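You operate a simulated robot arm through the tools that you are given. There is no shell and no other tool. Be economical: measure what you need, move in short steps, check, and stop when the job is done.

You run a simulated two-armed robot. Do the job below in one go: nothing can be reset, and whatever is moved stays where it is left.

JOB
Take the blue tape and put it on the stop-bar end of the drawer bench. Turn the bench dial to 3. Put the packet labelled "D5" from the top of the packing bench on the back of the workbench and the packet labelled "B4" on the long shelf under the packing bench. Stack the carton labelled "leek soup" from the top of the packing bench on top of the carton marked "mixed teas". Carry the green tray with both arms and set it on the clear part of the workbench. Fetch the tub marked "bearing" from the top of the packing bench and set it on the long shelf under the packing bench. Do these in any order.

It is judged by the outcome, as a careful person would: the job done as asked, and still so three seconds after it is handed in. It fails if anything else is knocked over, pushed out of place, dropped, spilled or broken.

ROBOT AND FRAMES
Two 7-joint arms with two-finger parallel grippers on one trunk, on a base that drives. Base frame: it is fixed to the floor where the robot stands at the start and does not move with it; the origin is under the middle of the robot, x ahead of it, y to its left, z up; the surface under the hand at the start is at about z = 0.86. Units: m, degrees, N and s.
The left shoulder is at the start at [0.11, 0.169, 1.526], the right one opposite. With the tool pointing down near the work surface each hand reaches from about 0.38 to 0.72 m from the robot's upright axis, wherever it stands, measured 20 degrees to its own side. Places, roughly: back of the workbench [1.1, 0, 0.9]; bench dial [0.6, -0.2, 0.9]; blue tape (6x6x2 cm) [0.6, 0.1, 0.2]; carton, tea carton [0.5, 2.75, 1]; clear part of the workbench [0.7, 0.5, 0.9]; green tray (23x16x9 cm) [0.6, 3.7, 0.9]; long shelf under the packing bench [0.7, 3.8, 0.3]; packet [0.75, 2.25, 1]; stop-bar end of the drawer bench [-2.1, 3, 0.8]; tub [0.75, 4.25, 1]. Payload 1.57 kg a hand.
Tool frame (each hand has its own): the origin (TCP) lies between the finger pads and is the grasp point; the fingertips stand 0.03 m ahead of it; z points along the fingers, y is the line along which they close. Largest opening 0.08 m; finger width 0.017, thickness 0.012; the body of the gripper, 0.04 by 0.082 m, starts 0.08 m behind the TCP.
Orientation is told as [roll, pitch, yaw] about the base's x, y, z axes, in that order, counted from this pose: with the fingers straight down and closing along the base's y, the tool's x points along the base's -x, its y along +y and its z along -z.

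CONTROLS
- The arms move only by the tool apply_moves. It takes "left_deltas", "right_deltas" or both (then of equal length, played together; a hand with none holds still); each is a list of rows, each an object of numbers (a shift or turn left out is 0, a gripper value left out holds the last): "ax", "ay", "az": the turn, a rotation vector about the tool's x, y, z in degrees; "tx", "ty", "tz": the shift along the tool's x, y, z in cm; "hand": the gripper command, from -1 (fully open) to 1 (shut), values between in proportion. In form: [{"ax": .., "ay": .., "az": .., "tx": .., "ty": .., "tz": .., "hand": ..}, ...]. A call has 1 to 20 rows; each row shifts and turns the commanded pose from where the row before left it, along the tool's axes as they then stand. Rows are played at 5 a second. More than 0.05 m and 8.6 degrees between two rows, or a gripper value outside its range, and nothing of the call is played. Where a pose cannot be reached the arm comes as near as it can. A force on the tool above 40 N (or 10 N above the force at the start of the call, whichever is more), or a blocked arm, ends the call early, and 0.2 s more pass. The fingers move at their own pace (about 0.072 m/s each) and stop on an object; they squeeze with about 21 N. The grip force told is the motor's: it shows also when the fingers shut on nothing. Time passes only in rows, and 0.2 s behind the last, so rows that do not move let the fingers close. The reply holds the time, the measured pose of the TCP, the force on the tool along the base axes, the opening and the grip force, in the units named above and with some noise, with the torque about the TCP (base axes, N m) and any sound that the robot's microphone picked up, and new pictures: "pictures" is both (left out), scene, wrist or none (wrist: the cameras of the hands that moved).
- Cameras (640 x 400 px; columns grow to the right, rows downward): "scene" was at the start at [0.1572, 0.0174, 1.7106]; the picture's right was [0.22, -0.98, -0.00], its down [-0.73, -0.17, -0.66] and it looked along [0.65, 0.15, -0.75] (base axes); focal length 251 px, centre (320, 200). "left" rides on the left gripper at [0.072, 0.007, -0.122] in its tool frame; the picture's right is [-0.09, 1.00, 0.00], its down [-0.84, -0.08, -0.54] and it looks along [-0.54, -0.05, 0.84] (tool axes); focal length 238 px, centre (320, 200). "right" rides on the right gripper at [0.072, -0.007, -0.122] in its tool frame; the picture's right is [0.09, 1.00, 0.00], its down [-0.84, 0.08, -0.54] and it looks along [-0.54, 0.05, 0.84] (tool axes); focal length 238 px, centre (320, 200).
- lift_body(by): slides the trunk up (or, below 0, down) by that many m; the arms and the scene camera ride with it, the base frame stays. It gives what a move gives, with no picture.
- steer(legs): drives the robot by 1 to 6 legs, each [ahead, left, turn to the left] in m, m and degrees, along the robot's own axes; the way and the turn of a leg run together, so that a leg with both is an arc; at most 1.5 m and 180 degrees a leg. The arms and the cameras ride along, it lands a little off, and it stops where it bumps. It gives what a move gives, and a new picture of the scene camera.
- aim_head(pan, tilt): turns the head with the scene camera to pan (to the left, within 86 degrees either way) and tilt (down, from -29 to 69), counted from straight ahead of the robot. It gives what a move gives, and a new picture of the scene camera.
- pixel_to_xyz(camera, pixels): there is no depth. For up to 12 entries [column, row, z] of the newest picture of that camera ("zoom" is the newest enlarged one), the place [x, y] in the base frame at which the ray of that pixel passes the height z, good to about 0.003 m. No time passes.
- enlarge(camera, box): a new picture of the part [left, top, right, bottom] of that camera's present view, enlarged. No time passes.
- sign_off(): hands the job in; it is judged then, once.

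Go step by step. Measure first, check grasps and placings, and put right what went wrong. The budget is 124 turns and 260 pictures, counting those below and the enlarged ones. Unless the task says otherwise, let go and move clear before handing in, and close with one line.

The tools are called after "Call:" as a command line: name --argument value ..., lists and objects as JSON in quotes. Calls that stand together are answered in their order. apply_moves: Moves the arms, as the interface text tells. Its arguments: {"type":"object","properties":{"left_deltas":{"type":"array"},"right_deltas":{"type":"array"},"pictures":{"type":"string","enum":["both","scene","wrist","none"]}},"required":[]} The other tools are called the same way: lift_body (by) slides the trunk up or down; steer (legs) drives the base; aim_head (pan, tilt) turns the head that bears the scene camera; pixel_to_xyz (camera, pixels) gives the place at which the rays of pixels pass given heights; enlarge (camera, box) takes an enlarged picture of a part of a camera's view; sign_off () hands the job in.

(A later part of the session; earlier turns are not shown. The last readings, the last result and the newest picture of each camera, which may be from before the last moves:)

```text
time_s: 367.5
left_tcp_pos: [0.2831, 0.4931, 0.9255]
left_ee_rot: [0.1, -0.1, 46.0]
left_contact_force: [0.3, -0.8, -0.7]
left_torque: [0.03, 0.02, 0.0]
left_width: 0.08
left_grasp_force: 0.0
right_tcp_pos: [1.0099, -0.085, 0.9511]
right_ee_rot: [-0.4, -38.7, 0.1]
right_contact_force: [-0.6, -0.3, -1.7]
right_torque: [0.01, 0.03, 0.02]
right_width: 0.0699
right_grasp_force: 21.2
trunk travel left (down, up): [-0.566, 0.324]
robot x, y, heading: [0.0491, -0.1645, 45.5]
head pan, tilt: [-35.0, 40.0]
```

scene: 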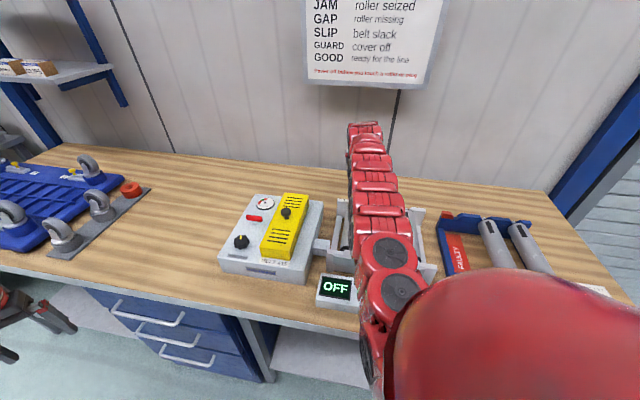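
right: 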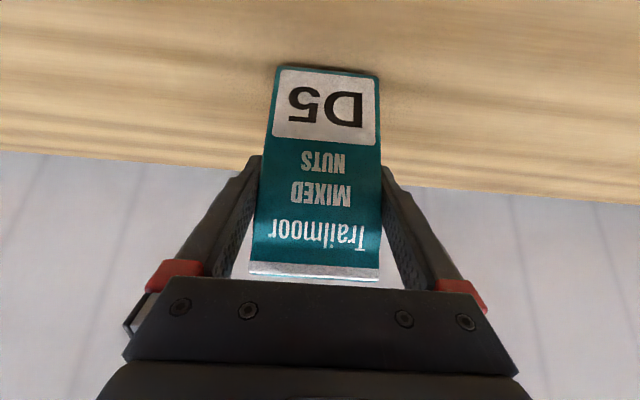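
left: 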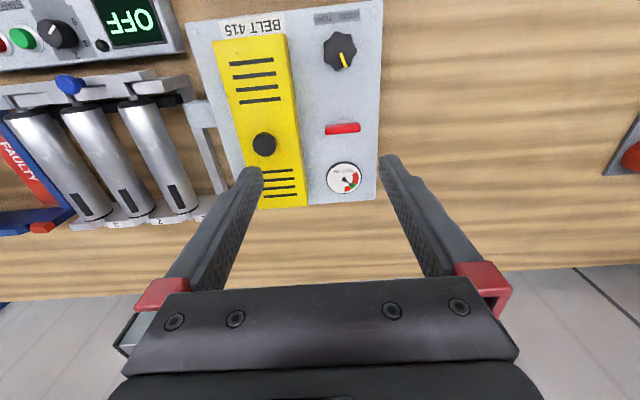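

Call:
lift_body --by -0.003

Call:
lift_body --by -0.003

Call:
lift_body --by -0.003

```text
time_s: 368.1
left_tcp_pos: [0.2831, 0.4943, 0.9227]
left_ee_rot: [0.2, -0.1, 46.0]
left_contact_force: [-0.6, 0.8, -0.1]
left_torque: [0.01, -0.01, 0.01]
left_width: 0.0801
left_grasp_force: 0.1
right_tcp_pos: [1.0092, -0.085, 0.9482]
right_ee_rot: [-0.4, -38.7, 0.1]
right_contact_force: [-0.1, 0.6, -1.4]
right_torque: [-0.01, -0.01, 0.01]
right_width: 0.0699
right_grasp_force: 20.8
trunk travel left (down, up): [-0.563, 0.327]
robot x, y, heading: [0.0473, -0.1619, 45.4]
head pan, tilt: [-35.0, 40.0]
```

```text
time_s: 368.6
left_tcp_pos: [0.2841, 0.4943, 0.9214]
left_ee_rot: [0.1, -0.1, 46.0]
left_contact_force: [-0.4, -0.3, 0.3]
left_torque: [-0.01, -0.02, -0.01]
left_width: 0.0799
left_grasp_force: 0.2
right_tcp_pos: [1.0097, -0.0857, 0.9459]
right_ee_rot: [-0.4, -38.7, 0.1]
right_contact_force: [1.0, 0.0, -1.8]
right_torque: [0.01, 0.03, 0.0]
right_width: 0.07
right_grasp_force: 20.8
trunk travel left (down, up): [-0.56, 0.33]
robot x, y, heading: [0.0479, -0.163, 45.2]
head pan, tilt: [-35.0, 40.0]
```

```text
time_s: 369.1
left_tcp_pos: [0.2821, 0.4927, 0.918]
left_ee_rot: [0.2, -0.3, 46.1]
left_contact_force: [0.5, -0.2, -0.3]
left_torque: [0.01, -0.01, 0.0]
left_width: 0.08
left_grasp_force: 0.1
right_tcp_pos: [1.009, -0.0837, 0.9467]
right_ee_rot: [-0.2, -38.9, 0.0]
right_contact_force: [0.9, 1.0, 6.7]
right_torque: [0.22, -0.06, -0.06]
right_width: 0.0696
right_grasp_force: 20.7
trunk travel left (down, up): [-0.557, 0.333]
robot x, y, heading: [0.0446, -0.1618, 45.3]
head pan, tilt: [-35.0, 40.0]
```

Contact confirmed (7 N). I'll open, retreat along the fingers, then raise the trunk.

Call:
apply_moves --right_deltas '[{"hand": -1}, {}, {}, {}, {"tz": -1}, {"tz": -1.5}, {"tz": -2}, {"tz": -2}, {"tz": -2}, {"tz": -2}, {}]' --pictures "wrist"

Call:
lift_body --by 0.15

Call:
steer --legs '[[-0.35, 0.35, 0], [0, 0, -45]]'

Call:
aim_head --pan 0 --tilt 40

```text
time_s: 371.5
left_tcp_pos: [0.2829, 0.4939, 0.9173]
left_ee_rot: [0.1, -0.2, 45.9]
left_contact_force: [-0.9, -0.1, -0.7]
left_torque: [-0.02, 0.01, 0.01]
left_width: 0.0798
left_grasp_force: 0.0
right_tcp_pos: [0.9434, -0.085, 1.0257]
right_ee_rot: [-0.5, -38.8, 0.1]
right_contact_force: [0.2, 0.3, -0.4]
right_torque: [-0.03, 0.0, 0.0]
right_width: 0.0801
right_grasp_force: 0.1
trunk travel left (down, up): [-0.557, 0.333]
robot x, y, heading: [0.0468, -0.1607, 45.3]
head pan, tilt: [-35.0, 40.0]
```

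right: 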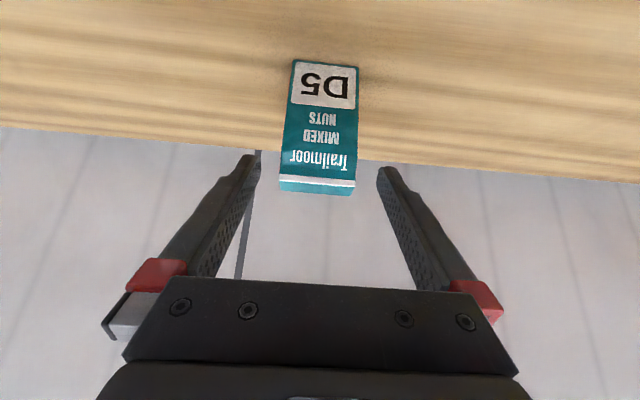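

```text
time_s: 373.2
left_tcp_pos: [0.2845, 0.494, 1.0674]
left_ee_rot: [0.1, -0.1, 46.0]
left_contact_force: [0.0, 0.0, -0.1]
left_torque: [0.03, -0.02, -0.01]
left_width: 0.0799
left_grasp_force: 0.1
right_tcp_pos: [0.9446, -0.0854, 1.1752]
right_ee_rot: [-0.5, -38.7, 0.1]
right_contact_force: [-0.4, -0.1, -0.7]
right_torque: [-0.02, 0.0, 0.02]
right_width: 0.0801
right_grasp_force: 0.0
trunk travel left (down, up): [-0.707, 0.183]
robot x, y, heading: [0.0493, -0.1626, 45.2]
head pan, tilt: [-35.0, 40.0]
```

```text
time_s: 378.2
left_tcp_pos: [0.1845, 0.1347, 1.0671]
left_ee_rot: [0.1, -0.1, 1.8]
left_contact_force: [0.2, 0.0, 0.3]
left_torque: [-0.02, 0.01, 0.03]
left_width: 0.0801
left_grasp_force: 0.0
right_tcp_pos: [0.2545, -0.7418, 1.1748]
right_ee_rot: [-0.4, -38.6, -44.1]
right_contact_force: [-0.6, 0.5, 0.6]
right_torque: [-0.02, 0.0, 0.01]
right_width: 0.0799
right_grasp_force: 0.2
trunk travel left (down, up): [-0.707, 0.183]
robot x, y, heading: [-0.4407, -0.1701, 0.9]
head pan, tilt: [-35.0, 40.0]
```

scene: 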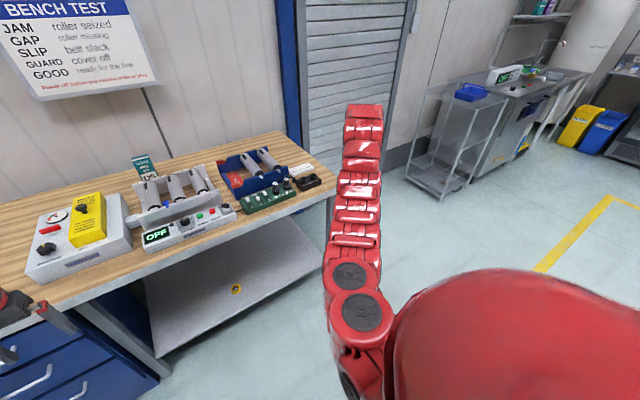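

```text
time_s: 379.2
left_tcp_pos: [0.1826, 0.1347, 1.0672]
left_ee_rot: [0.2, -0.1, 1.8]
left_contact_force: [0.8, -0.8, 0.4]
left_torque: [0.0, 0.0, -0.01]
left_width: 0.0801
left_grasp_force: 0.0
right_tcp_pos: [0.2554, -0.741, 1.1748]
right_ee_rot: [-0.4, -38.7, -44.1]
right_contact_force: [-0.5, 0.9, 0.1]
right_torque: [0.02, -0.01, 0.0]
right_width: 0.0801
right_grasp_force: 0.0
trunk travel left (down, up): [-0.707, 0.183]
robot x, y, heading: [-0.442, -0.1621, 1.5]
head pan, tilt: [0.0, 40.0]
```

scene: 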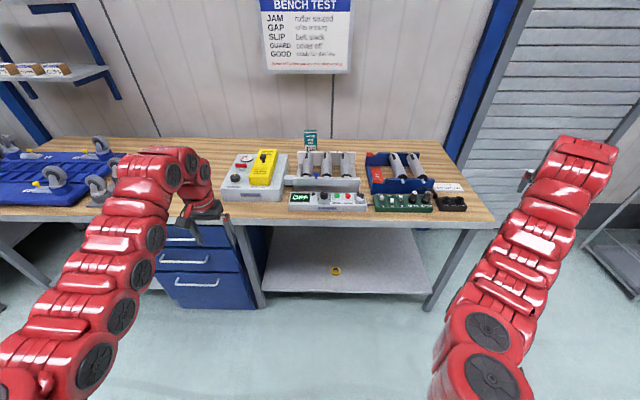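

D5 stands at the back of the workbench behind the rollers. Now I'll put the right hand back to tool-down in front, raise the trunk and drive to the green tray.

Call:
apply_moves --right_deltas '[{"tx": 1.95, "tz": -1.56}, {"tx": 1.95, "tz": -1.56}, {"tx": 1.95, "tz": -1.56}, {"tx": 1.95, "tz": -1.56}, {"tx": 1.95, "tz": -1.56}, {"tx": 1.95, "tz": -1.56}, {"tx": 1.95, "tz": -1.56}, {"ax": -4.62, "az": -5.9}, {"ax": -4.62, "az": -5.9}, {"ax": -4.62, "az": -5.9}, {"ax": -4.62, "az": -5.9}, {"ax": -4.62, "az": -5.9}, {"ax": -4.62, "az": -5.9}, {"ay": 7.7}, {"ay": 7.7}, {"ay": 7.7}, {"ay": 7.7}, {"ay": 7.7}, {}]' --pictures "none"

Call:
apply_moves --right_deltas '[{"ty": 2.9}, {"ty": 2.9}, {"ty": 2.9}, {"ty": 2.9}, {"ty": 2.9}, {"ty": 2.9}, {"ty": 2.9}, {"ty": 2.9}, {"ty": 2.9}, {}]' --pictures "none"

Call:
lift_body --by 0.18

Call:
steer --legs '[[0.04, 0, -1.5], [0, 1.5, 0], [0, 1.5, 0], [0, 0.8, 0]]'

Call:
aim_head --pan 0 --tilt 42

```text
time_s: 383.2
left_tcp_pos: [0.1837, 0.136, 1.0666]
left_ee_rot: [0.1, 0.0, 1.8]
left_contact_force: [-1.1, -0.2, -0.1]
left_torque: [-0.06, 0.0, -0.01]
left_width: 0.0799
left_grasp_force: 0.0
right_tcp_pos: [0.1635, -0.6263, 1.1316]
right_ee_rot: [-0.8, -30.6, 1.1]
right_contact_force: [0.1, 0.6, 0.4]
right_torque: [0.0, 0.01, -0.01]
right_width: 0.08
right_grasp_force: 0.1
right hand out of reach, approached as far as the arm can: row 5, 6, 7, 14, 15, 16, 17, 18
trunk travel left (down, up): [-0.707, 0.183]
robot x, y, heading: [-0.4424, -0.1669, 1.3]
head pan, tilt: [0.0, 40.0]
```

```text
time_s: 385.4
left_tcp_pos: [0.1834, 0.1355, 1.0672]
left_ee_rot: [0.1, -0.1, 1.9]
left_contact_force: [-0.3, -0.2, 0.8]
left_torque: [0.0, -0.01, -0.03]
left_width: 0.0799
left_grasp_force: 0.0
right_tcp_pos: [0.157, -0.3661, 1.1209]
right_ee_rot: [-0.5, -30.9, 1.0]
right_contact_force: [-0.6, -1.0, -0.9]
right_torque: [0.02, -0.02, 0.02]
right_width: 0.0801
right_grasp_force: 0.1
right hand out of reach, approached as far as the arm can: row 9
trunk travel left (down, up): [-0.707, 0.183]
robot x, y, heading: [-0.44, -0.1695, 1.3]
head pan, tilt: [0.0, 40.0]
```

```text
time_s: 387.4
left_tcp_pos: [0.1854, 0.1356, 1.247]
left_ee_rot: [0.1, 0.0, 1.8]
left_contact_force: [0.3, -0.4, 0.8]
left_torque: [-0.02, -0.01, 0.03]
left_width: 0.08
left_grasp_force: 0.1
right_tcp_pos: [0.157, -0.3676, 1.3011]
right_ee_rot: [-0.5, -31.0, 1.1]
right_contact_force: [-0.3, 0.3, -0.4]
right_torque: [0.04, 0.03, 0.01]
right_width: 0.0801
right_grasp_force: 0.1
trunk travel left (down, up): [-0.887, 0.003]
robot x, y, heading: [-0.4408, -0.1669, 1.1]
head pan, tilt: [0.0, 40.0]
```

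```text
time_s: 406.2
left_tcp_pos: [0.268, 3.9191, 1.247]
left_ee_rot: [0.1, -0.2, 0.2]
left_contact_force: [0.2, -1.0, 0.2]
left_torque: [0.03, 0.02, 0.0]
left_width: 0.08
left_grasp_force: 0.1
right_tcp_pos: [0.2283, 3.4188, 1.3016]
right_ee_rot: [-0.5, -30.9, -0.5]
right_contact_force: [0.1, -0.5, 0.1]
right_torque: [0.02, 0.01, -0.03]
right_width: 0.0801
right_grasp_force: 0.1
trunk travel left (down, up): [-0.887, 0.003]
robot x, y, heading: [-0.3632, 3.6351, -0.2]
head pan, tilt: [0.0, 40.0]
```

scene: 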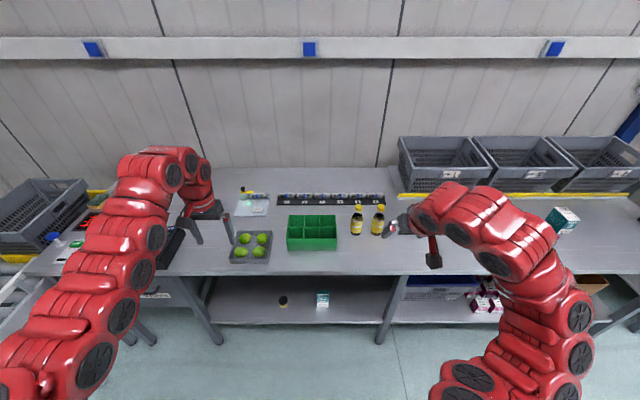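

```text
time_s: 406.8
left_tcp_pos: [0.2677, 3.9215, 1.2483]
left_ee_rot: [0.1, -0.1, 0.4]
left_contact_force: [-0.3, 1.0, -0.4]
left_torque: [0.0, 0.02, -0.01]
left_width: 0.0798
left_grasp_force: 0.0
right_tcp_pos: [0.2294, 3.4199, 1.3024]
right_ee_rot: [-0.5, -31.0, -0.5]
right_contact_force: [-0.2, 0.3, 0.0]
right_torque: [0.01, -0.02, 0.03]
right_width: 0.08
right_grasp_force: 0.0
trunk travel left (down, up): [-0.887, 0.003]
robot x, y, heading: [-0.3634, 3.6302, -0.1]
head pan, tilt: [0.0, 42.0]
```

scene: 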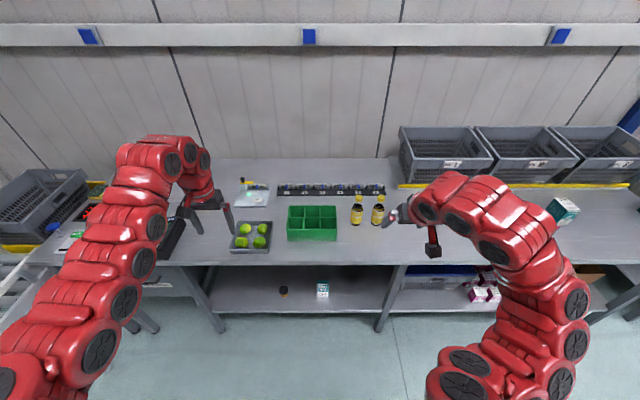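

Call:
enlarge --camera "scene" --box '[220, 180, 400, 270]'

Call:
pixel_to_xyz --camera "scene" --pixels '[[288, 241, 0.86], [338, 241, 0.86], [288, 219, 0.945], [337, 218, 0.945], [289, 206, 0.945], [336, 206, 0.945], [357, 224, 0.86], [271, 248, 0.86], [271, 222, 0.88]]'

Call:
apply_moves --right_deltas '[{"tx": 1.5, "tz": 2.5}, {"tx": 1.5, "tz": 2.5}, {"tx": 1.5, "tz": 2.5}, {"tx": 1.5, "tz": 2.5}, {"tx": 1.5, "tz": 2.5}, {"tx": 1.5, "tz": 2.5}, {"ay": 6.2}, {"ay": 6.2}, {"ay": 6.2}, {"ay": 6.2}, {"ay": 6.2}, {}]' --left_deltas '[{"tz": 1.5}, {"tz": 1.5}, {"tz": 1.5}, {"tz": 1.5}, {"tz": 1.5}, {"tz": 1.5}, {"tz": 1.5}, {"tz": 1.5}, {}, {}, {}, {}]' --pictures "none"

```text
3.56 times, centred on (310, 225) of scene
```

zoom: 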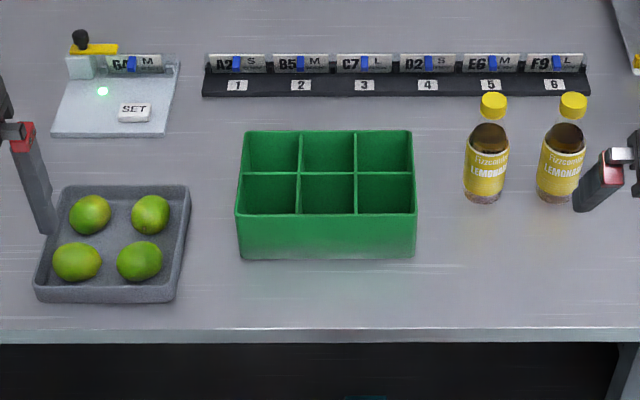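

```text
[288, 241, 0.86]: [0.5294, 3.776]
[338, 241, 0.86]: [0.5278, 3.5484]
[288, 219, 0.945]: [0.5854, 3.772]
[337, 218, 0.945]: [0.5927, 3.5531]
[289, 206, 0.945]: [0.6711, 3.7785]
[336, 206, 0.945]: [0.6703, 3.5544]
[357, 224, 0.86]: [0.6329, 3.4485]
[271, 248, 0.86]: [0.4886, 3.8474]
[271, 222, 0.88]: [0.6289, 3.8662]
```

```text
time_s: 409.4
left_tcp_pos: [0.2672, 3.9203, 1.1288]
left_ee_rot: [0.2, -0.2, 0.3]
left_contact_force: [-0.1, -0.3, 0.4]
left_torque: [0.0, -0.01, 0.02]
left_width: 0.0801
left_grasp_force: 0.1
right_tcp_pos: [0.2231, 3.4221, 1.0852]
right_ee_rot: [-0.4, -0.2, -0.7]
right_contact_force: [0.1, 0.1, -0.5]
right_torque: [0.01, -0.03, -0.02]
right_width: 0.0801
right_grasp_force: 0.0
right hand out of reach, approached as far as the arm can: row 10, 11
trunk travel left (down, up): [-0.887, 0.003]
robot x, y, heading: [-0.3672, 3.6328, -0.3]
head pan, tilt: [0.0, 42.0]
```

The tray spans x≈0.525–0.69, y≈3.55–3.777, rim z≈0.95, with a divider along its middle. Bottles stand close on the right. I'll bring both hands inward to tray width before driving in.

Call:
apply_moves --right_deltas '[{"ty": 1.39, "tx": -0.2, "hand": 0}, {"ty": 1.39, "tx": -0.2}, {"ty": 1.39, "tx": -0.2}, {"ty": 1.39, "tx": -0.2}, {"ty": 1.39, "tx": -0.2}, {"ty": 1.39, "tx": -0.2}, {"ty": 1.39, "tx": -0.2}, {}, {}]' --left_deltas '[{"ty": -2.49, "tx": 0.4, "tz": 0.6, "hand": 0}, {"ty": -2.49, "tx": 0.4, "tz": 0.6}, {"ty": -2.49, "tx": 0.4, "tz": 0.6}, {"ty": -2.49, "tx": 0.4, "tz": 0.6}, {"ty": -2.49, "tx": 0.4, "tz": 0.6}, {"ty": -2.49, "tx": 0.4, "tz": 0.6}, {"ty": -2.49, "tx": 0.4, "tz": 0.6}, {}, {}]' --pictures "none"

Call:
steer --legs '[[0.33, 0.03, 0.3]]'

Call:
apply_moves --right_deltas '[{}]' --left_deltas '[{}]' --pictures "wrist"

```text
time_s: 411.4
left_tcp_pos: [0.2406, 3.7464, 1.0838]
left_ee_rot: [0.2, -0.1, 0.2]
left_contact_force: [-0.9, 0.0, -0.2]
left_torque: [-0.01, 0.02, -0.01]
left_width: 0.0398
left_grasp_force: 0.0
right_tcp_pos: [0.2389, 3.5207, 1.084]
right_ee_rot: [-0.5, 0.0, -0.7]
right_contact_force: [-0.4, 0.2, 0.4]
right_torque: [0.02, 0.02, -0.02]
right_width: 0.0403
right_grasp_force: 0.1
trunk travel left (down, up): [-0.887, 0.003]
robot x, y, heading: [-0.363, 3.6346, -0.3]
head pan, tilt: [0.0, 42.0]
```

```text
time_s: 413.6
left_tcp_pos: [0.5732, 3.7793, 1.0849]
left_ee_rot: [0.1, -0.2, 0.6]
left_contact_force: [-0.9, -0.6, 0.8]
left_torque: [-0.03, 0.03, -0.01]
left_width: 0.0402
left_grasp_force: 0.1
right_tcp_pos: [0.5731, 3.553, 1.0838]
right_ee_rot: [-0.5, -0.1, -0.3]
right_contact_force: [0.2, -0.6, 0.4]
right_torque: [0.01, -0.03, -0.02]
right_width: 0.0401
right_grasp_force: 0.0
trunk travel left (down, up): [-0.887, 0.003]
robot x, y, heading: [-0.0299, 3.6617, 0.0]
head pan, tilt: [0.0, 42.0]
```

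scene: 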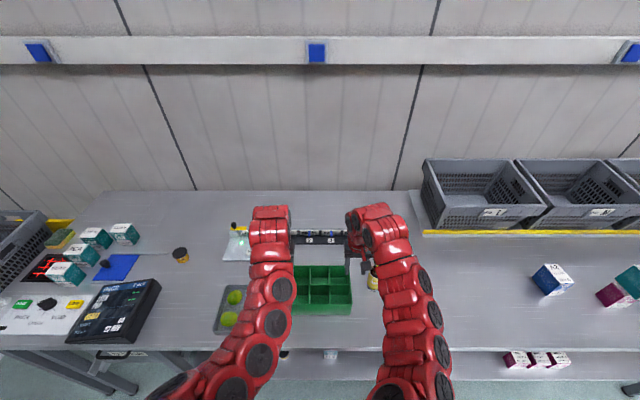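

```text
time_s: 414.0
left_tcp_pos: [0.5727, 3.7782, 1.0828]
left_ee_rot: [0.0, -0.2, 0.5]
left_contact_force: [0.2, -0.3, 0.4]
left_torque: [0.0, 0.0, 0.02]
left_width: 0.0402
left_grasp_force: 0.0
right_tcp_pos: [0.5728, 3.5535, 1.0844]
right_ee_rot: [-0.4, 0.0, -0.4]
right_contact_force: [-0.5, 0.0, 0.5]
right_torque: [0.0, 0.0, 0.0]
right_width: 0.0401
right_grasp_force: 0.1
trunk travel left (down, up): [-0.887, 0.003]
robot x, y, heading: [-0.0298, 3.6664, 0.0]
head pan, tilt: [0.0, 42.0]
```

right: 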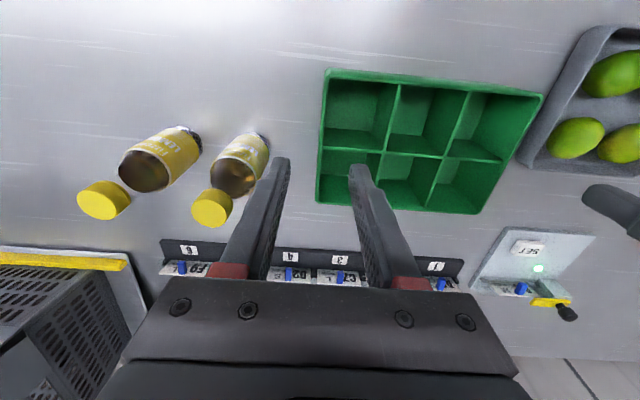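
left: 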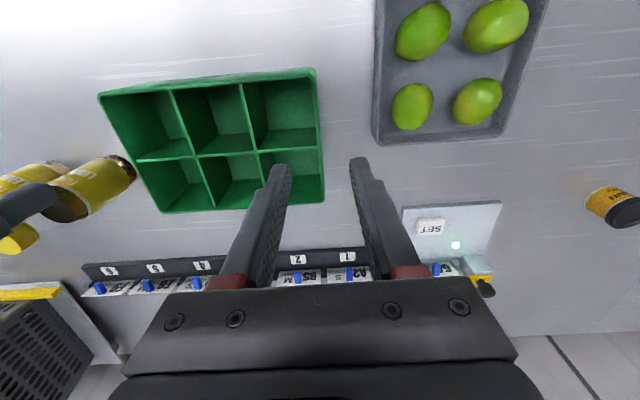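

Call:
pixel_to_xyz --camera "right" --pixels '[[329, 71, 0.95], [317, 203, 0.95], [319, 150, 0.95], [543, 95, 0.95], [478, 214, 0.95], [325, 150, 0.95], [240, 190, 1.0], [212, 207, 1.05], [355, 170, 1.05]]'

Call:
pixel_to_xyz --camera "left" --pixels '[[315, 69, 0.95], [325, 202, 0.95], [322, 148, 0.95], [98, 96, 0.95], [162, 213, 0.95], [374, 135, 0.9]]'

Call:
enlarge --camera "left" --box '[90, 50, 350, 230]'

```text
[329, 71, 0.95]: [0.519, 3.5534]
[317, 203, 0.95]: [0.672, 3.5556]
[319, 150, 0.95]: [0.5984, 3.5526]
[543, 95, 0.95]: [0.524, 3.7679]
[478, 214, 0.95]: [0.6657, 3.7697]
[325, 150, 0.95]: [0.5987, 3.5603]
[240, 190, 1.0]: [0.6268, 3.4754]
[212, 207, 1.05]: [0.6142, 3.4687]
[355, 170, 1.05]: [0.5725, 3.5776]
```

```text
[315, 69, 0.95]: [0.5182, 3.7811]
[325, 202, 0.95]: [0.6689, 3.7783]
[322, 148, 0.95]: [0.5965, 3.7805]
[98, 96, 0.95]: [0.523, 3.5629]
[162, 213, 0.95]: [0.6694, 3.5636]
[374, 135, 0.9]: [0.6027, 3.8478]
```

```text
2.22 times, centred on (220, 140) of left
```

zoom: 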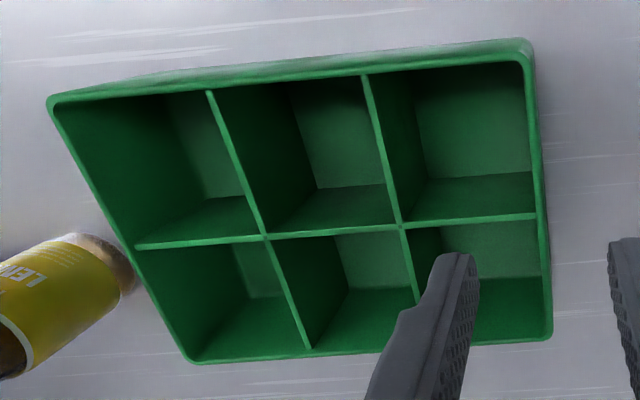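

Rim z≈0.938, end walls at y≈3.557 and 3.778, divider x≈0.602. I'll lower both hands to just above the rim at x≈0.582, straddling the end walls.

Call:
apply_moves --right_deltas '[{"tx": -0.45, "ty": 0.35, "tz": 1}, {"tx": -0.45, "tz": 1}, {"tz": 1.5}, {"tz": 1.5}, {"tz": 1.5}, {"tz": 1.5}, {"tz": 1.5}, {}]' --left_deltas '[{"tx": -0.45, "tz": 1}, {"tx": -0.45, "tz": 1}, {"tz": 1.5}, {"tz": 1.5}, {"tz": 1.5}, {"tz": 1.5}, {"tz": 1.5}, {}]' --pictures "wrist"

```text
time_s: 415.8
left_tcp_pos: [0.5829, 3.7795, 0.9882]
left_ee_rot: [0.1, -0.1, 0.5]
left_contact_force: [-0.1, -0.2, -0.1]
left_torque: [0.01, 0.01, 0.01]
left_width: 0.0398
left_grasp_force: 0.1
right_tcp_pos: [0.5811, 3.5562, 0.9889]
right_ee_rot: [-0.5, -0.1, -0.4]
right_contact_force: [0.1, -0.1, -0.3]
right_torque: [0.0, -0.02, 0.0]
right_width: 0.0401
right_grasp_force: 0.1
trunk travel left (down, up): [-0.887, 0.003]
robot x, y, heading: [-0.0307, 3.6598, 0.1]
head pan, tilt: [0.0, 42.0]
```

right: 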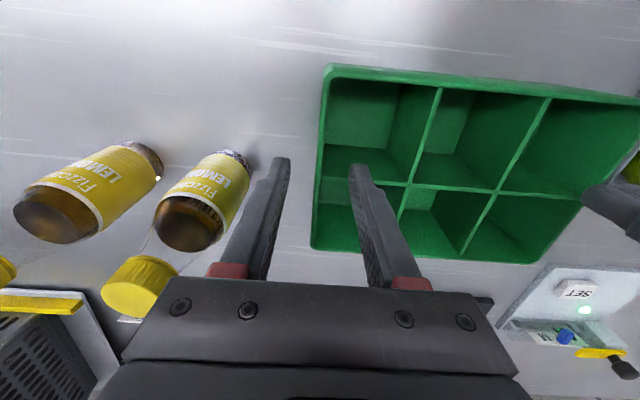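
left: 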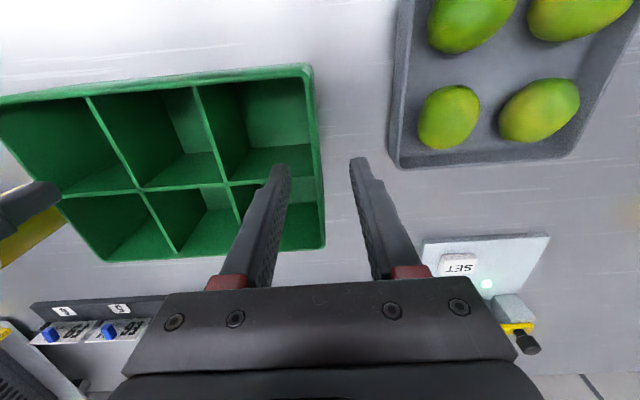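

Fingers straddle both end walls, clear of the divider (row ~184). I'll descend 6.5 cm and close both hands.

Call:
apply_moves --right_deltas '[{"tz": 1.3}, {"tz": 1.3}, {"tz": 1.3}, {"tz": 1.3}, {"tz": 1.3}, {}, {"hand": 1}, {"hand": 1}, {"hand": 1}, {"hand": 1}]' --left_deltas '[{"tz": 1.3}, {"tz": 1.3}, {"tz": 1.3}, {"tz": 1.3}, {"tz": 1.3}, {}, {"hand": 1}, {"hand": 1}, {"hand": 1}, {"hand": 1}]' --pictures "wrist"

```text
time_s: 418.0
left_tcp_pos: [0.5835, 3.7773, 0.925]
left_ee_rot: [0.0, -0.1, 0.4]
left_contact_force: [1.4, -11.0, 0.9]
left_torque: [-0.02, -0.32, -0.28]
left_width: 0.0039
left_grasp_force: 20.9
right_tcp_pos: [0.583, 3.5566, 0.9239]
right_ee_rot: [-0.3, 0.0, -0.4]
right_contact_force: [-0.4, 11.2, 0.7]
right_torque: [0.69, 0.11, 0.28]
right_width: 0.0041
right_grasp_force: 20.5
trunk travel left (down, up): [-0.887, 0.003]
robot x, y, heading: [-0.0332, 3.6657, -0.0]
head pan, tilt: [0.0, 42.0]
```

right: 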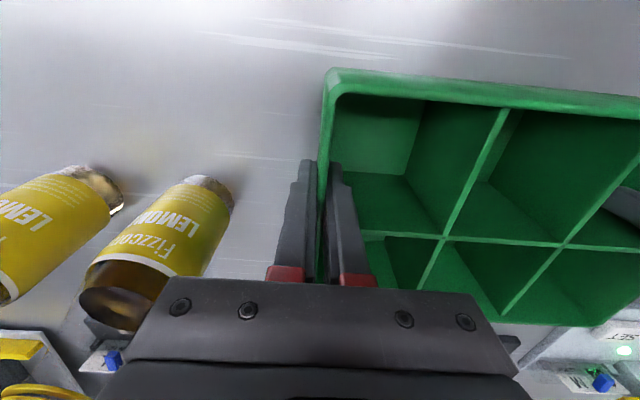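
left: 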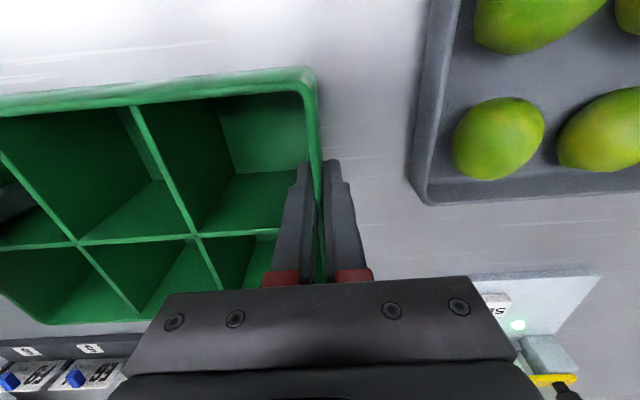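

Both hands hold the 4 mm end walls. I'll relax the slight stretch and lift 4 cm together.

Call:
apply_moves --right_deltas '[{"ty": 0.1}, {"tz": -0.7}, {"tz": -0.7}, {"tz": -0.8}, {"tz": -0.9}, {"tz": -0.9}, {}]' --left_deltas '[{"ty": -0.1}, {"tz": -0.7}, {"tz": -0.7}, {"tz": -0.8}, {"tz": -0.9}, {"tz": -0.9}, {}]' --pictures "both"

```text
time_s: 419.6
left_tcp_pos: [0.5845, 3.778, 0.9635]
left_ee_rot: [-0.1, -0.1, 0.5]
left_contact_force: [0.3, -15.2, 0.1]
left_torque: [-0.81, 0.35, -0.23]
left_width: 0.0039
left_grasp_force: 21.0
right_tcp_pos: [0.5823, 3.5561, 0.9637]
right_ee_rot: [-0.3, 0.2, -0.4]
right_contact_force: [0.0, 15.4, -3.9]
right_torque: [0.38, -0.28, 0.28]
right_width: 0.004
right_grasp_force: 21.1
trunk travel left (down, up): [-0.887, 0.003]
robot x, y, heading: [-0.0322, 3.663, -0.0]
head pan, tilt: [0.0, 42.0]
```

scene: 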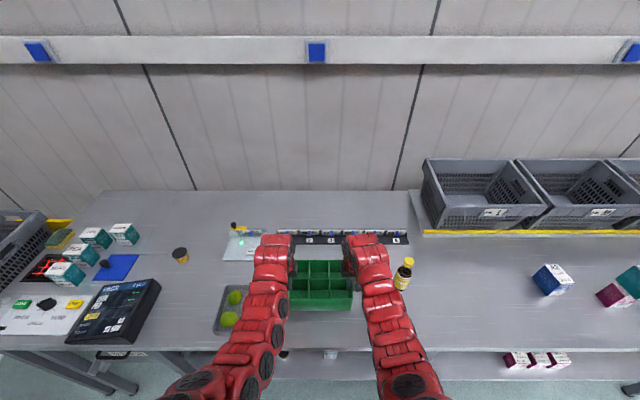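
right: 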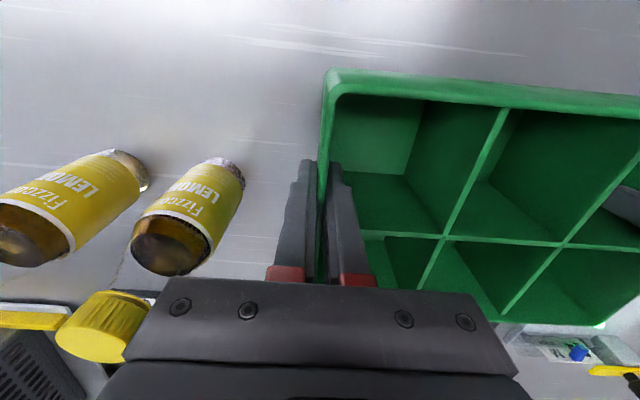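
left: 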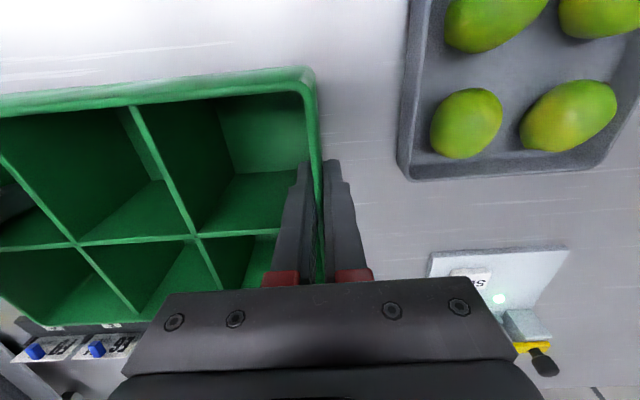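

The tray lifts level. I'll relax the inward pull, raise 8 cm more, then back off and drive to the workbench.

Call:
apply_moves --right_deltas '[{"ty": 0.15, "tz": -1}, {"tz": -1.3}, {"tz": -1.5}, {"tz": -1.5}, {"tz": -1.5}, {"tz": -1.2}, {}]' --left_deltas '[{"ty": -0.15, "tz": -1}, {"tz": -1.3}, {"tz": -1.5}, {"tz": -1.5}, {"tz": -1.5}, {"tz": -1.2}, {}]' --pictures "none"

Call:
steer --legs '[[-0.38, 0, 0]]'

```text
time_s: 421.2
left_tcp_pos: [0.5831, 3.7791, 1.0417]
left_ee_rot: [0.4, 0.0, 0.8]
left_contact_force: [0.8, 16.5, -0.5]
left_torque: [-0.83, -0.02, -0.17]
left_width: 0.0041
left_grasp_force: 21.2
right_tcp_pos: [0.584, 3.5581, 1.0448]
right_ee_rot: [-0.7, 0.0, -0.7]
right_contact_force: [-0.5, -17.6, -3.0]
right_torque: [0.61, 0.06, 0.35]
right_width: 0.004
right_grasp_force: 21.4
trunk travel left (down, up): [-0.887, 0.003]
robot x, y, heading: [-0.0323, 3.6616, 0.1]
head pan, tilt: [0.0, 42.0]
```

```text
time_s: 423.6
left_tcp_pos: [0.205, 3.7798, 1.0427]
left_ee_rot: [0.4, -0.1, 1.1]
left_contact_force: [1.5, 36.3, -1.3]
left_torque: [-0.69, -0.19, -0.1]
left_width: 0.0042
left_grasp_force: 21.1
right_tcp_pos: [0.2078, 3.5598, 1.0434]
right_ee_rot: [-0.9, -0.1, -0.3]
right_contact_force: [-0.6, -35.8, -2.0]
right_torque: [0.53, 0.27, 0.32]
right_width: 0.0043
right_grasp_force: 21.7
trunk travel left (down, up): [-0.887, 0.003]
robot x, y, heading: [-0.41, 3.6637, 0.3]
head pan, tilt: [0.0, 42.0]
```

scene: 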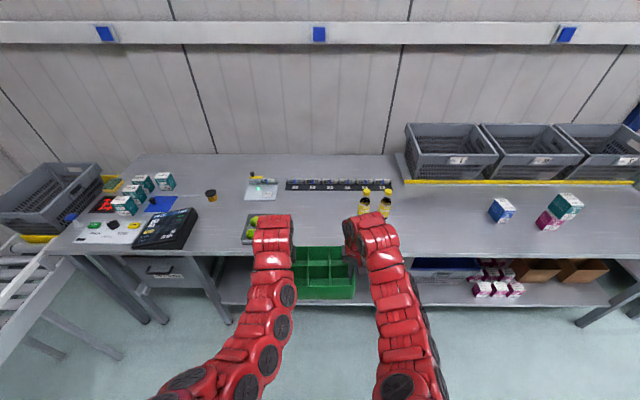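

The tray is now compressed at ±36 N, so I'll back the hands apart slightly.

Call:
apply_moves --right_deltas '[{"ty": -0.1}, {}]' --left_deltas '[{"ty": 0.1}, {}]' --pictures "none"

```text
time_s: 424.2
left_tcp_pos: [0.2043, 3.7795, 1.0427]
left_ee_rot: [0.2, -0.1, 1.1]
left_contact_force: [1.9, -4.2, 0.2]
left_torque: [-1.05, 0.0, -0.06]
left_width: 0.0041
left_grasp_force: 20.8
right_tcp_pos: [0.2081, 3.5597, 1.0438]
right_ee_rot: [-0.7, 0.0, -0.3]
right_contact_force: [-1.5, 4.7, -3.8]
right_torque: [0.58, 0.0, 0.34]
right_width: 0.0042
right_grasp_force: 20.9
trunk travel left (down, up): [-0.887, 0.003]
robot x, y, heading: [-0.4048, 3.658, 0.5]
head pan, tilt: [0.0, 42.0]
```

Forces are near zero now. I'll drive down the aisle to the workbench.

Call:
steer --legs '[[0, -1.0, -0.4], [0, -1.1, 0]]'

Call:
steer --legs '[[0, -1.05, 0]]'

```text
time_s: 434.7
left_tcp_pos: [0.212, 1.6773, 1.0425]
left_ee_rot: [0.2, -0.1, 1.6]
left_contact_force: [1.0, -19.4, 1.3]
left_torque: [-1.15, 0.01, -0.04]
left_width: 0.0041
left_grasp_force: 21.4
right_tcp_pos: [0.2159, 1.4566, 1.0452]
right_ee_rot: [-0.8, 0.0, 0.2]
right_contact_force: [-1.7, 19.2, -3.9]
right_torque: [0.59, 0.08, 0.32]
right_width: 0.0043
right_grasp_force: 21.3
trunk travel left (down, up): [-0.887, 0.003]
robot x, y, heading: [-0.402, 1.5491, 1.1]
head pan, tilt: [0.0, 42.0]
```

scene: 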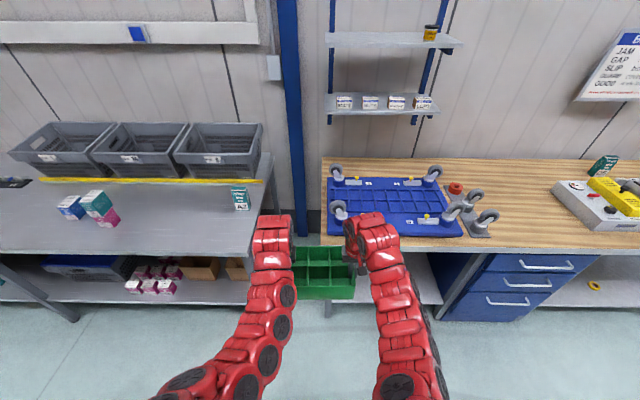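

```text
time_s: 440.1
left_tcp_pos: [0.2275, 0.6223, 1.0427]
left_ee_rot: [0.3, -0.2, 1.1]
left_contact_force: [0.4, -1.3, -0.4]
left_torque: [-1.03, 0.04, -0.11]
left_width: 0.0044
left_grasp_force: 21.0
right_tcp_pos: [0.2303, 0.4009, 1.0439]
right_ee_rot: [-0.7, 0.0, 0.0]
right_contact_force: [-0.7, 1.1, -2.8]
right_torque: [0.61, 0.0, 0.37]
right_width: 0.0038
right_grasp_force: 21.3
trunk travel left (down, up): [-0.887, 0.003]
robot x, y, heading: [-0.3853, 0.5021, 0.6]
head pan, tilt: [0.0, 42.0]
```

scene: 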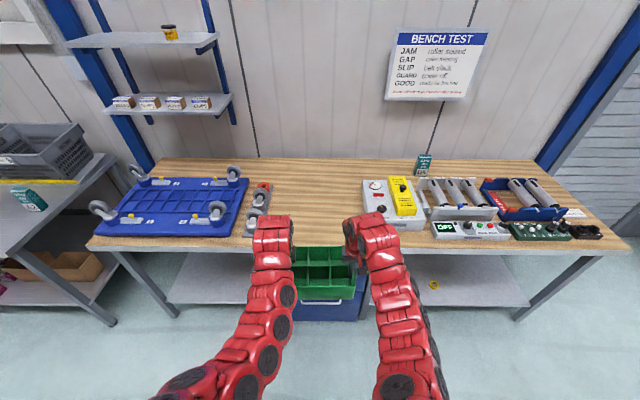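

The tray is at the clear gap. I'll measure the gap's bounds.

Call:
pixel_to_xyz --camera "scene" --pixels '[[268, 215, 0.86], [272, 190, 0.86], [262, 238, 0.86], [363, 222, 0.86], [363, 190, 0.92], [320, 245, 0.86]]'

```text
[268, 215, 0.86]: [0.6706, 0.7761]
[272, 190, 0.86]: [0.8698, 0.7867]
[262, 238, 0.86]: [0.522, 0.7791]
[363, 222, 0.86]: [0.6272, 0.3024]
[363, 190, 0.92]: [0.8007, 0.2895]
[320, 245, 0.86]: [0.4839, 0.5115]
```

The gap is y 0.30–0.776. I'll shift 2.5 cm left and drive forward so the tray centre is near (0.66,0.535).

Call:
steer --legs '[[0.2, 0.023, -0.5], [0.21, 0, 0]]'

Call:
apply_moves --right_deltas '[{"tz": 1.5}, {"tz": 1.5}, {"tz": 1.5}, {"tz": 1.5}, {"tz": 1}, {}]' --left_deltas '[{"tz": 1.5}, {"tz": 1.5}, {"tz": 1.5}, {"tz": 1.5}, {"tz": 1}, {}]' --pictures "both"

```text
time_s: 442.9
left_tcp_pos: [0.6365, 0.6463, 1.0439]
left_ee_rot: [0.4, 0.0, 1.1]
left_contact_force: [2.1, 2.8, 0.5]
left_torque: [-1.01, -0.05, -0.12]
left_width: 0.0044
left_grasp_force: 20.8
right_tcp_pos: [0.6379, 0.4242, 1.0443]
right_ee_rot: [-0.7, -0.1, -0.2]
right_contact_force: [-1.5, -1.3, -3.2]
right_torque: [0.59, 0.13, 0.35]
right_width: 0.0041
right_grasp_force: 21.0
trunk travel left (down, up): [-0.887, 0.003]
robot x, y, heading: [0.0251, 0.5278, 0.5]
head pan, tilt: [0.0, 42.0]
```

scene: 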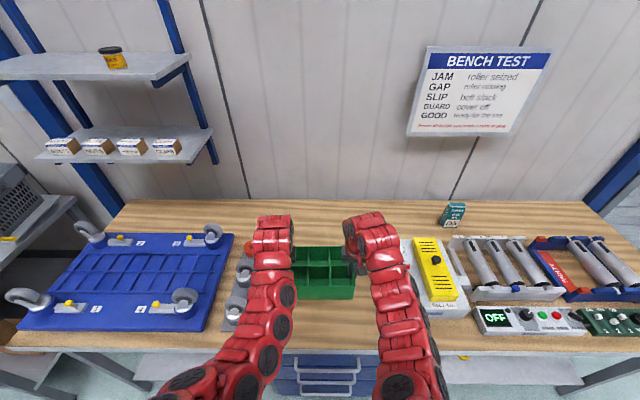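

```text
time_s: 444.4
left_tcp_pos: [0.6392, 0.6468, 0.9726]
left_ee_rot: [0.3, 0.0, 1.0]
left_contact_force: [1.5, -4.2, -0.4]
left_torque: [-0.99, -0.4, -0.06]
left_width: 0.0039
left_grasp_force: 21.1
right_tcp_pos: [0.6396, 0.426, 0.9726]
right_ee_rot: [-0.6, 0.0, -0.1]
right_contact_force: [-1.8, 4.3, -3.8]
right_torque: [0.61, 0.41, 0.38]
right_width: 0.0041
right_grasp_force: 20.9
trunk travel left (down, up): [-0.887, 0.003]
robot x, y, heading: [0.028, 0.5276, 0.5]
head pan, tilt: [0.0, 42.0]
```

scene: 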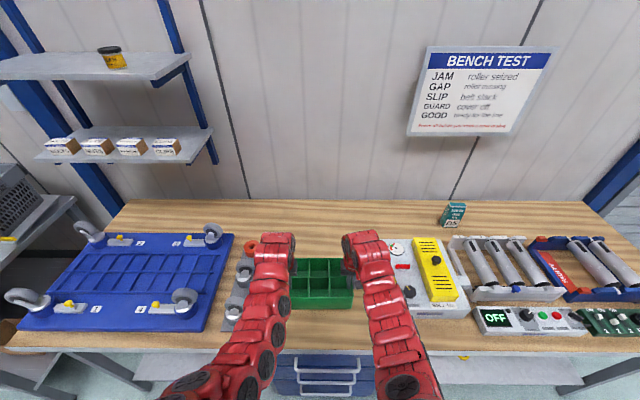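
right: 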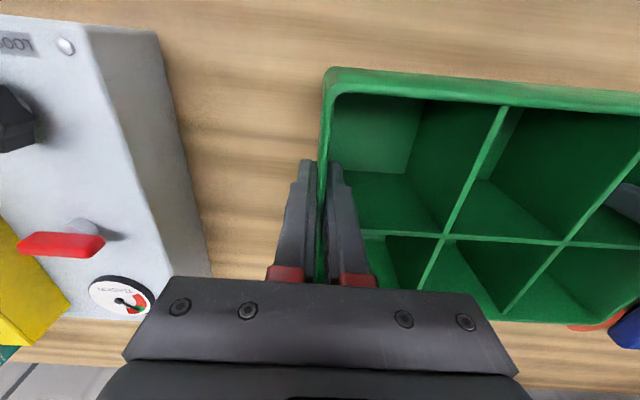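
left: 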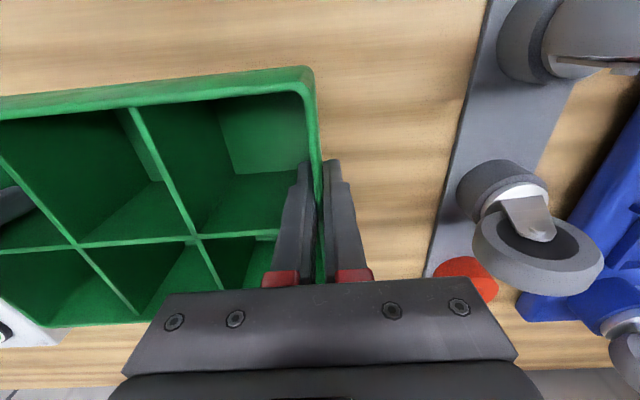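

Clear on both sides. I'll lower 4 cm, then creep.

Call:
apply_moves --right_deltas '[{"tz": 1}, {"tz": 1}, {"tz": 1}, {"tz": 0.8}, {"tz": 0.4}, {"tz": 0.3}, {}]' --left_deltas '[{"tz": 1}, {"tz": 1}, {"tz": 1}, {"tz": 0.8}, {"tz": 0.4}, {"tz": 0.3}, {}]' --pictures "wrist"

```text
time_s: 445.9
left_tcp_pos: [0.6365, 0.6451, 0.9266]
left_ee_rot: [0.2, 0.0, 1.0]
left_contact_force: [1.5, -12.3, 1.5]
left_torque: [-1.14, 0.12, -0.04]
left_width: 0.0041
left_grasp_force: 21.2
right_tcp_pos: [0.6396, 0.4251, 0.9291]
right_ee_rot: [-0.6, -0.1, -0.1]
right_contact_force: [-0.6, 11.4, -4.1]
right_torque: [0.32, -0.04, 0.35]
right_width: 0.0039
right_grasp_force: 20.9
trunk travel left (down, up): [-0.887, 0.003]
robot x, y, heading: [0.0222, 0.5308, 0.2]
head pan, tilt: [0.0, 42.0]
```

right: 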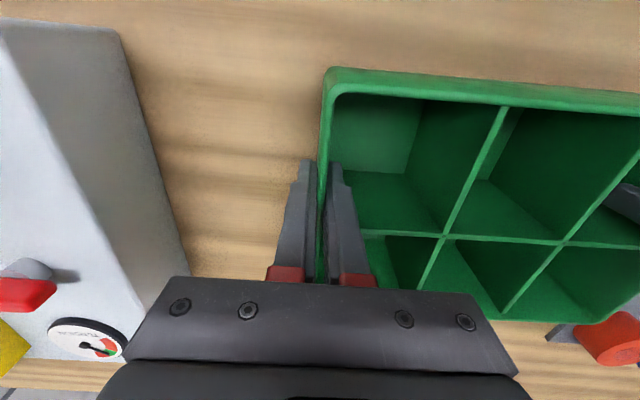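
left: 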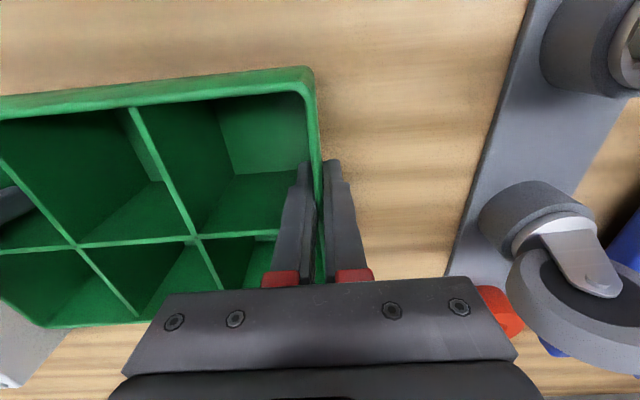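

Call:
apply_moves --right_deltas '[{"tz": 0.2}, {"tz": 0.2}, {"tz": 0.1}, {}]' --left_deltas '[{"tz": 0.15}, {"tz": 0.15}, {}, {}]' --pictures "none"

```text
time_s: 446.9
left_tcp_pos: [0.6364, 0.6471, 0.9256]
left_ee_rot: [0.3, -0.1, 1.0]
left_contact_force: [3.1, -16.7, -4.9]
left_torque: [-0.46, -0.67, 0.06]
left_width: 0.0039
left_grasp_force: 21.1
right_tcp_pos: [0.6397, 0.4247, 0.9244]
right_ee_rot: [-0.6, -0.1, -0.1]
right_contact_force: [-1.9, 15.8, 6.5]
right_torque: [0.98, 0.1, 0.31]
right_width: 0.0044
right_grasp_force: 21.1
trunk travel left (down, up): [-0.887, 0.003]
robot x, y, heading: [0.0315, 0.5265, 0.3]
head pan, tilt: [0.0, 42.0]
```

Call:
apply_moves --right_deltas '[{}, {"hand": 0}, {}, {}, {"tz": -1.5}, {"tz": -2}, {"tz": -2}, {"tz": -2}, {"tz": -2}, {"tz": -2}, {}]' --left_deltas '[{"tz": 0.15}, {"hand": 0}, {}, {}, {"tz": -1.5}, {"tz": -2}, {"tz": -2}, {"tz": -2}, {"tz": -2}, {"tz": -2}, {}]' --pictures "both"

```text
time_s: 449.4
left_tcp_pos: [0.6361, 0.6467, 1.0387]
left_ee_rot: [0.3, 0.0, 1.0]
left_contact_force: [0.0, 0.5, -0.7]
left_torque: [-0.02, 0.01, 0.03]
left_width: 0.0399
left_grasp_force: 0.1
right_tcp_pos: [0.6402, 0.4252, 1.0384]
right_ee_rot: [-0.7, -0.1, -0.2]
right_contact_force: [-0.6, 0.5, 1.0]
right_torque: [-0.03, 0.0, 0.0]
right_width: 0.0397
right_grasp_force: 0.0
trunk travel left (down, up): [-0.887, 0.003]
robot x, y, heading: [0.0247, 0.525, 0.3]
head pan, tilt: [0.0, 42.0]
```

scene: 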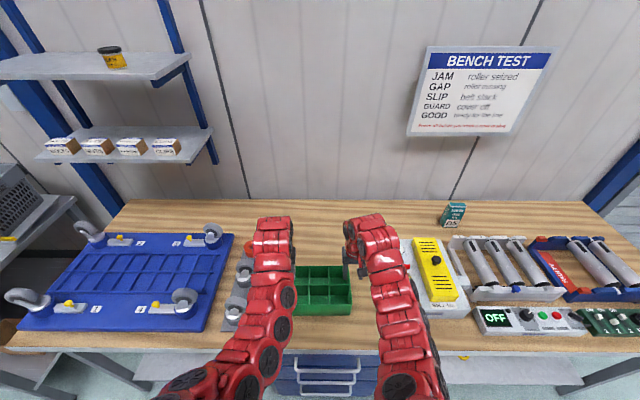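
right: 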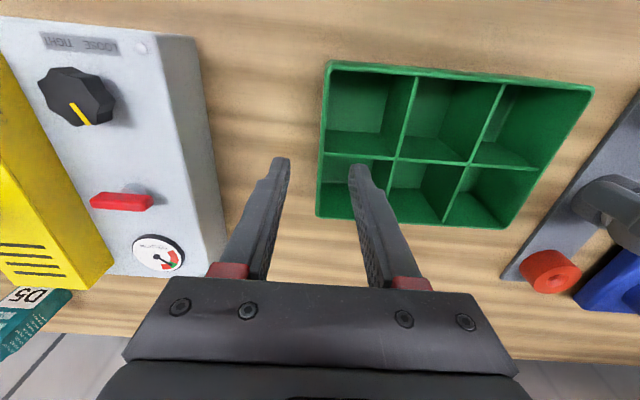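
left: 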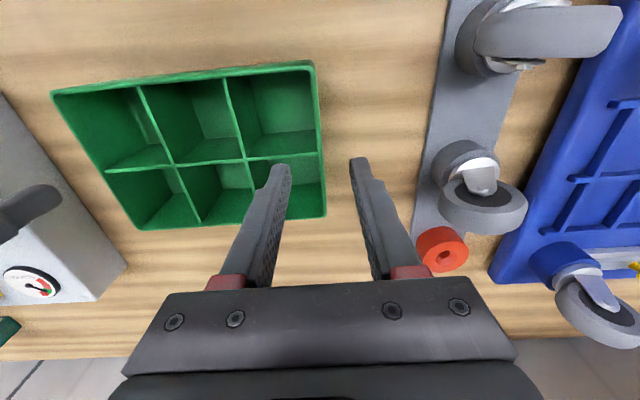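

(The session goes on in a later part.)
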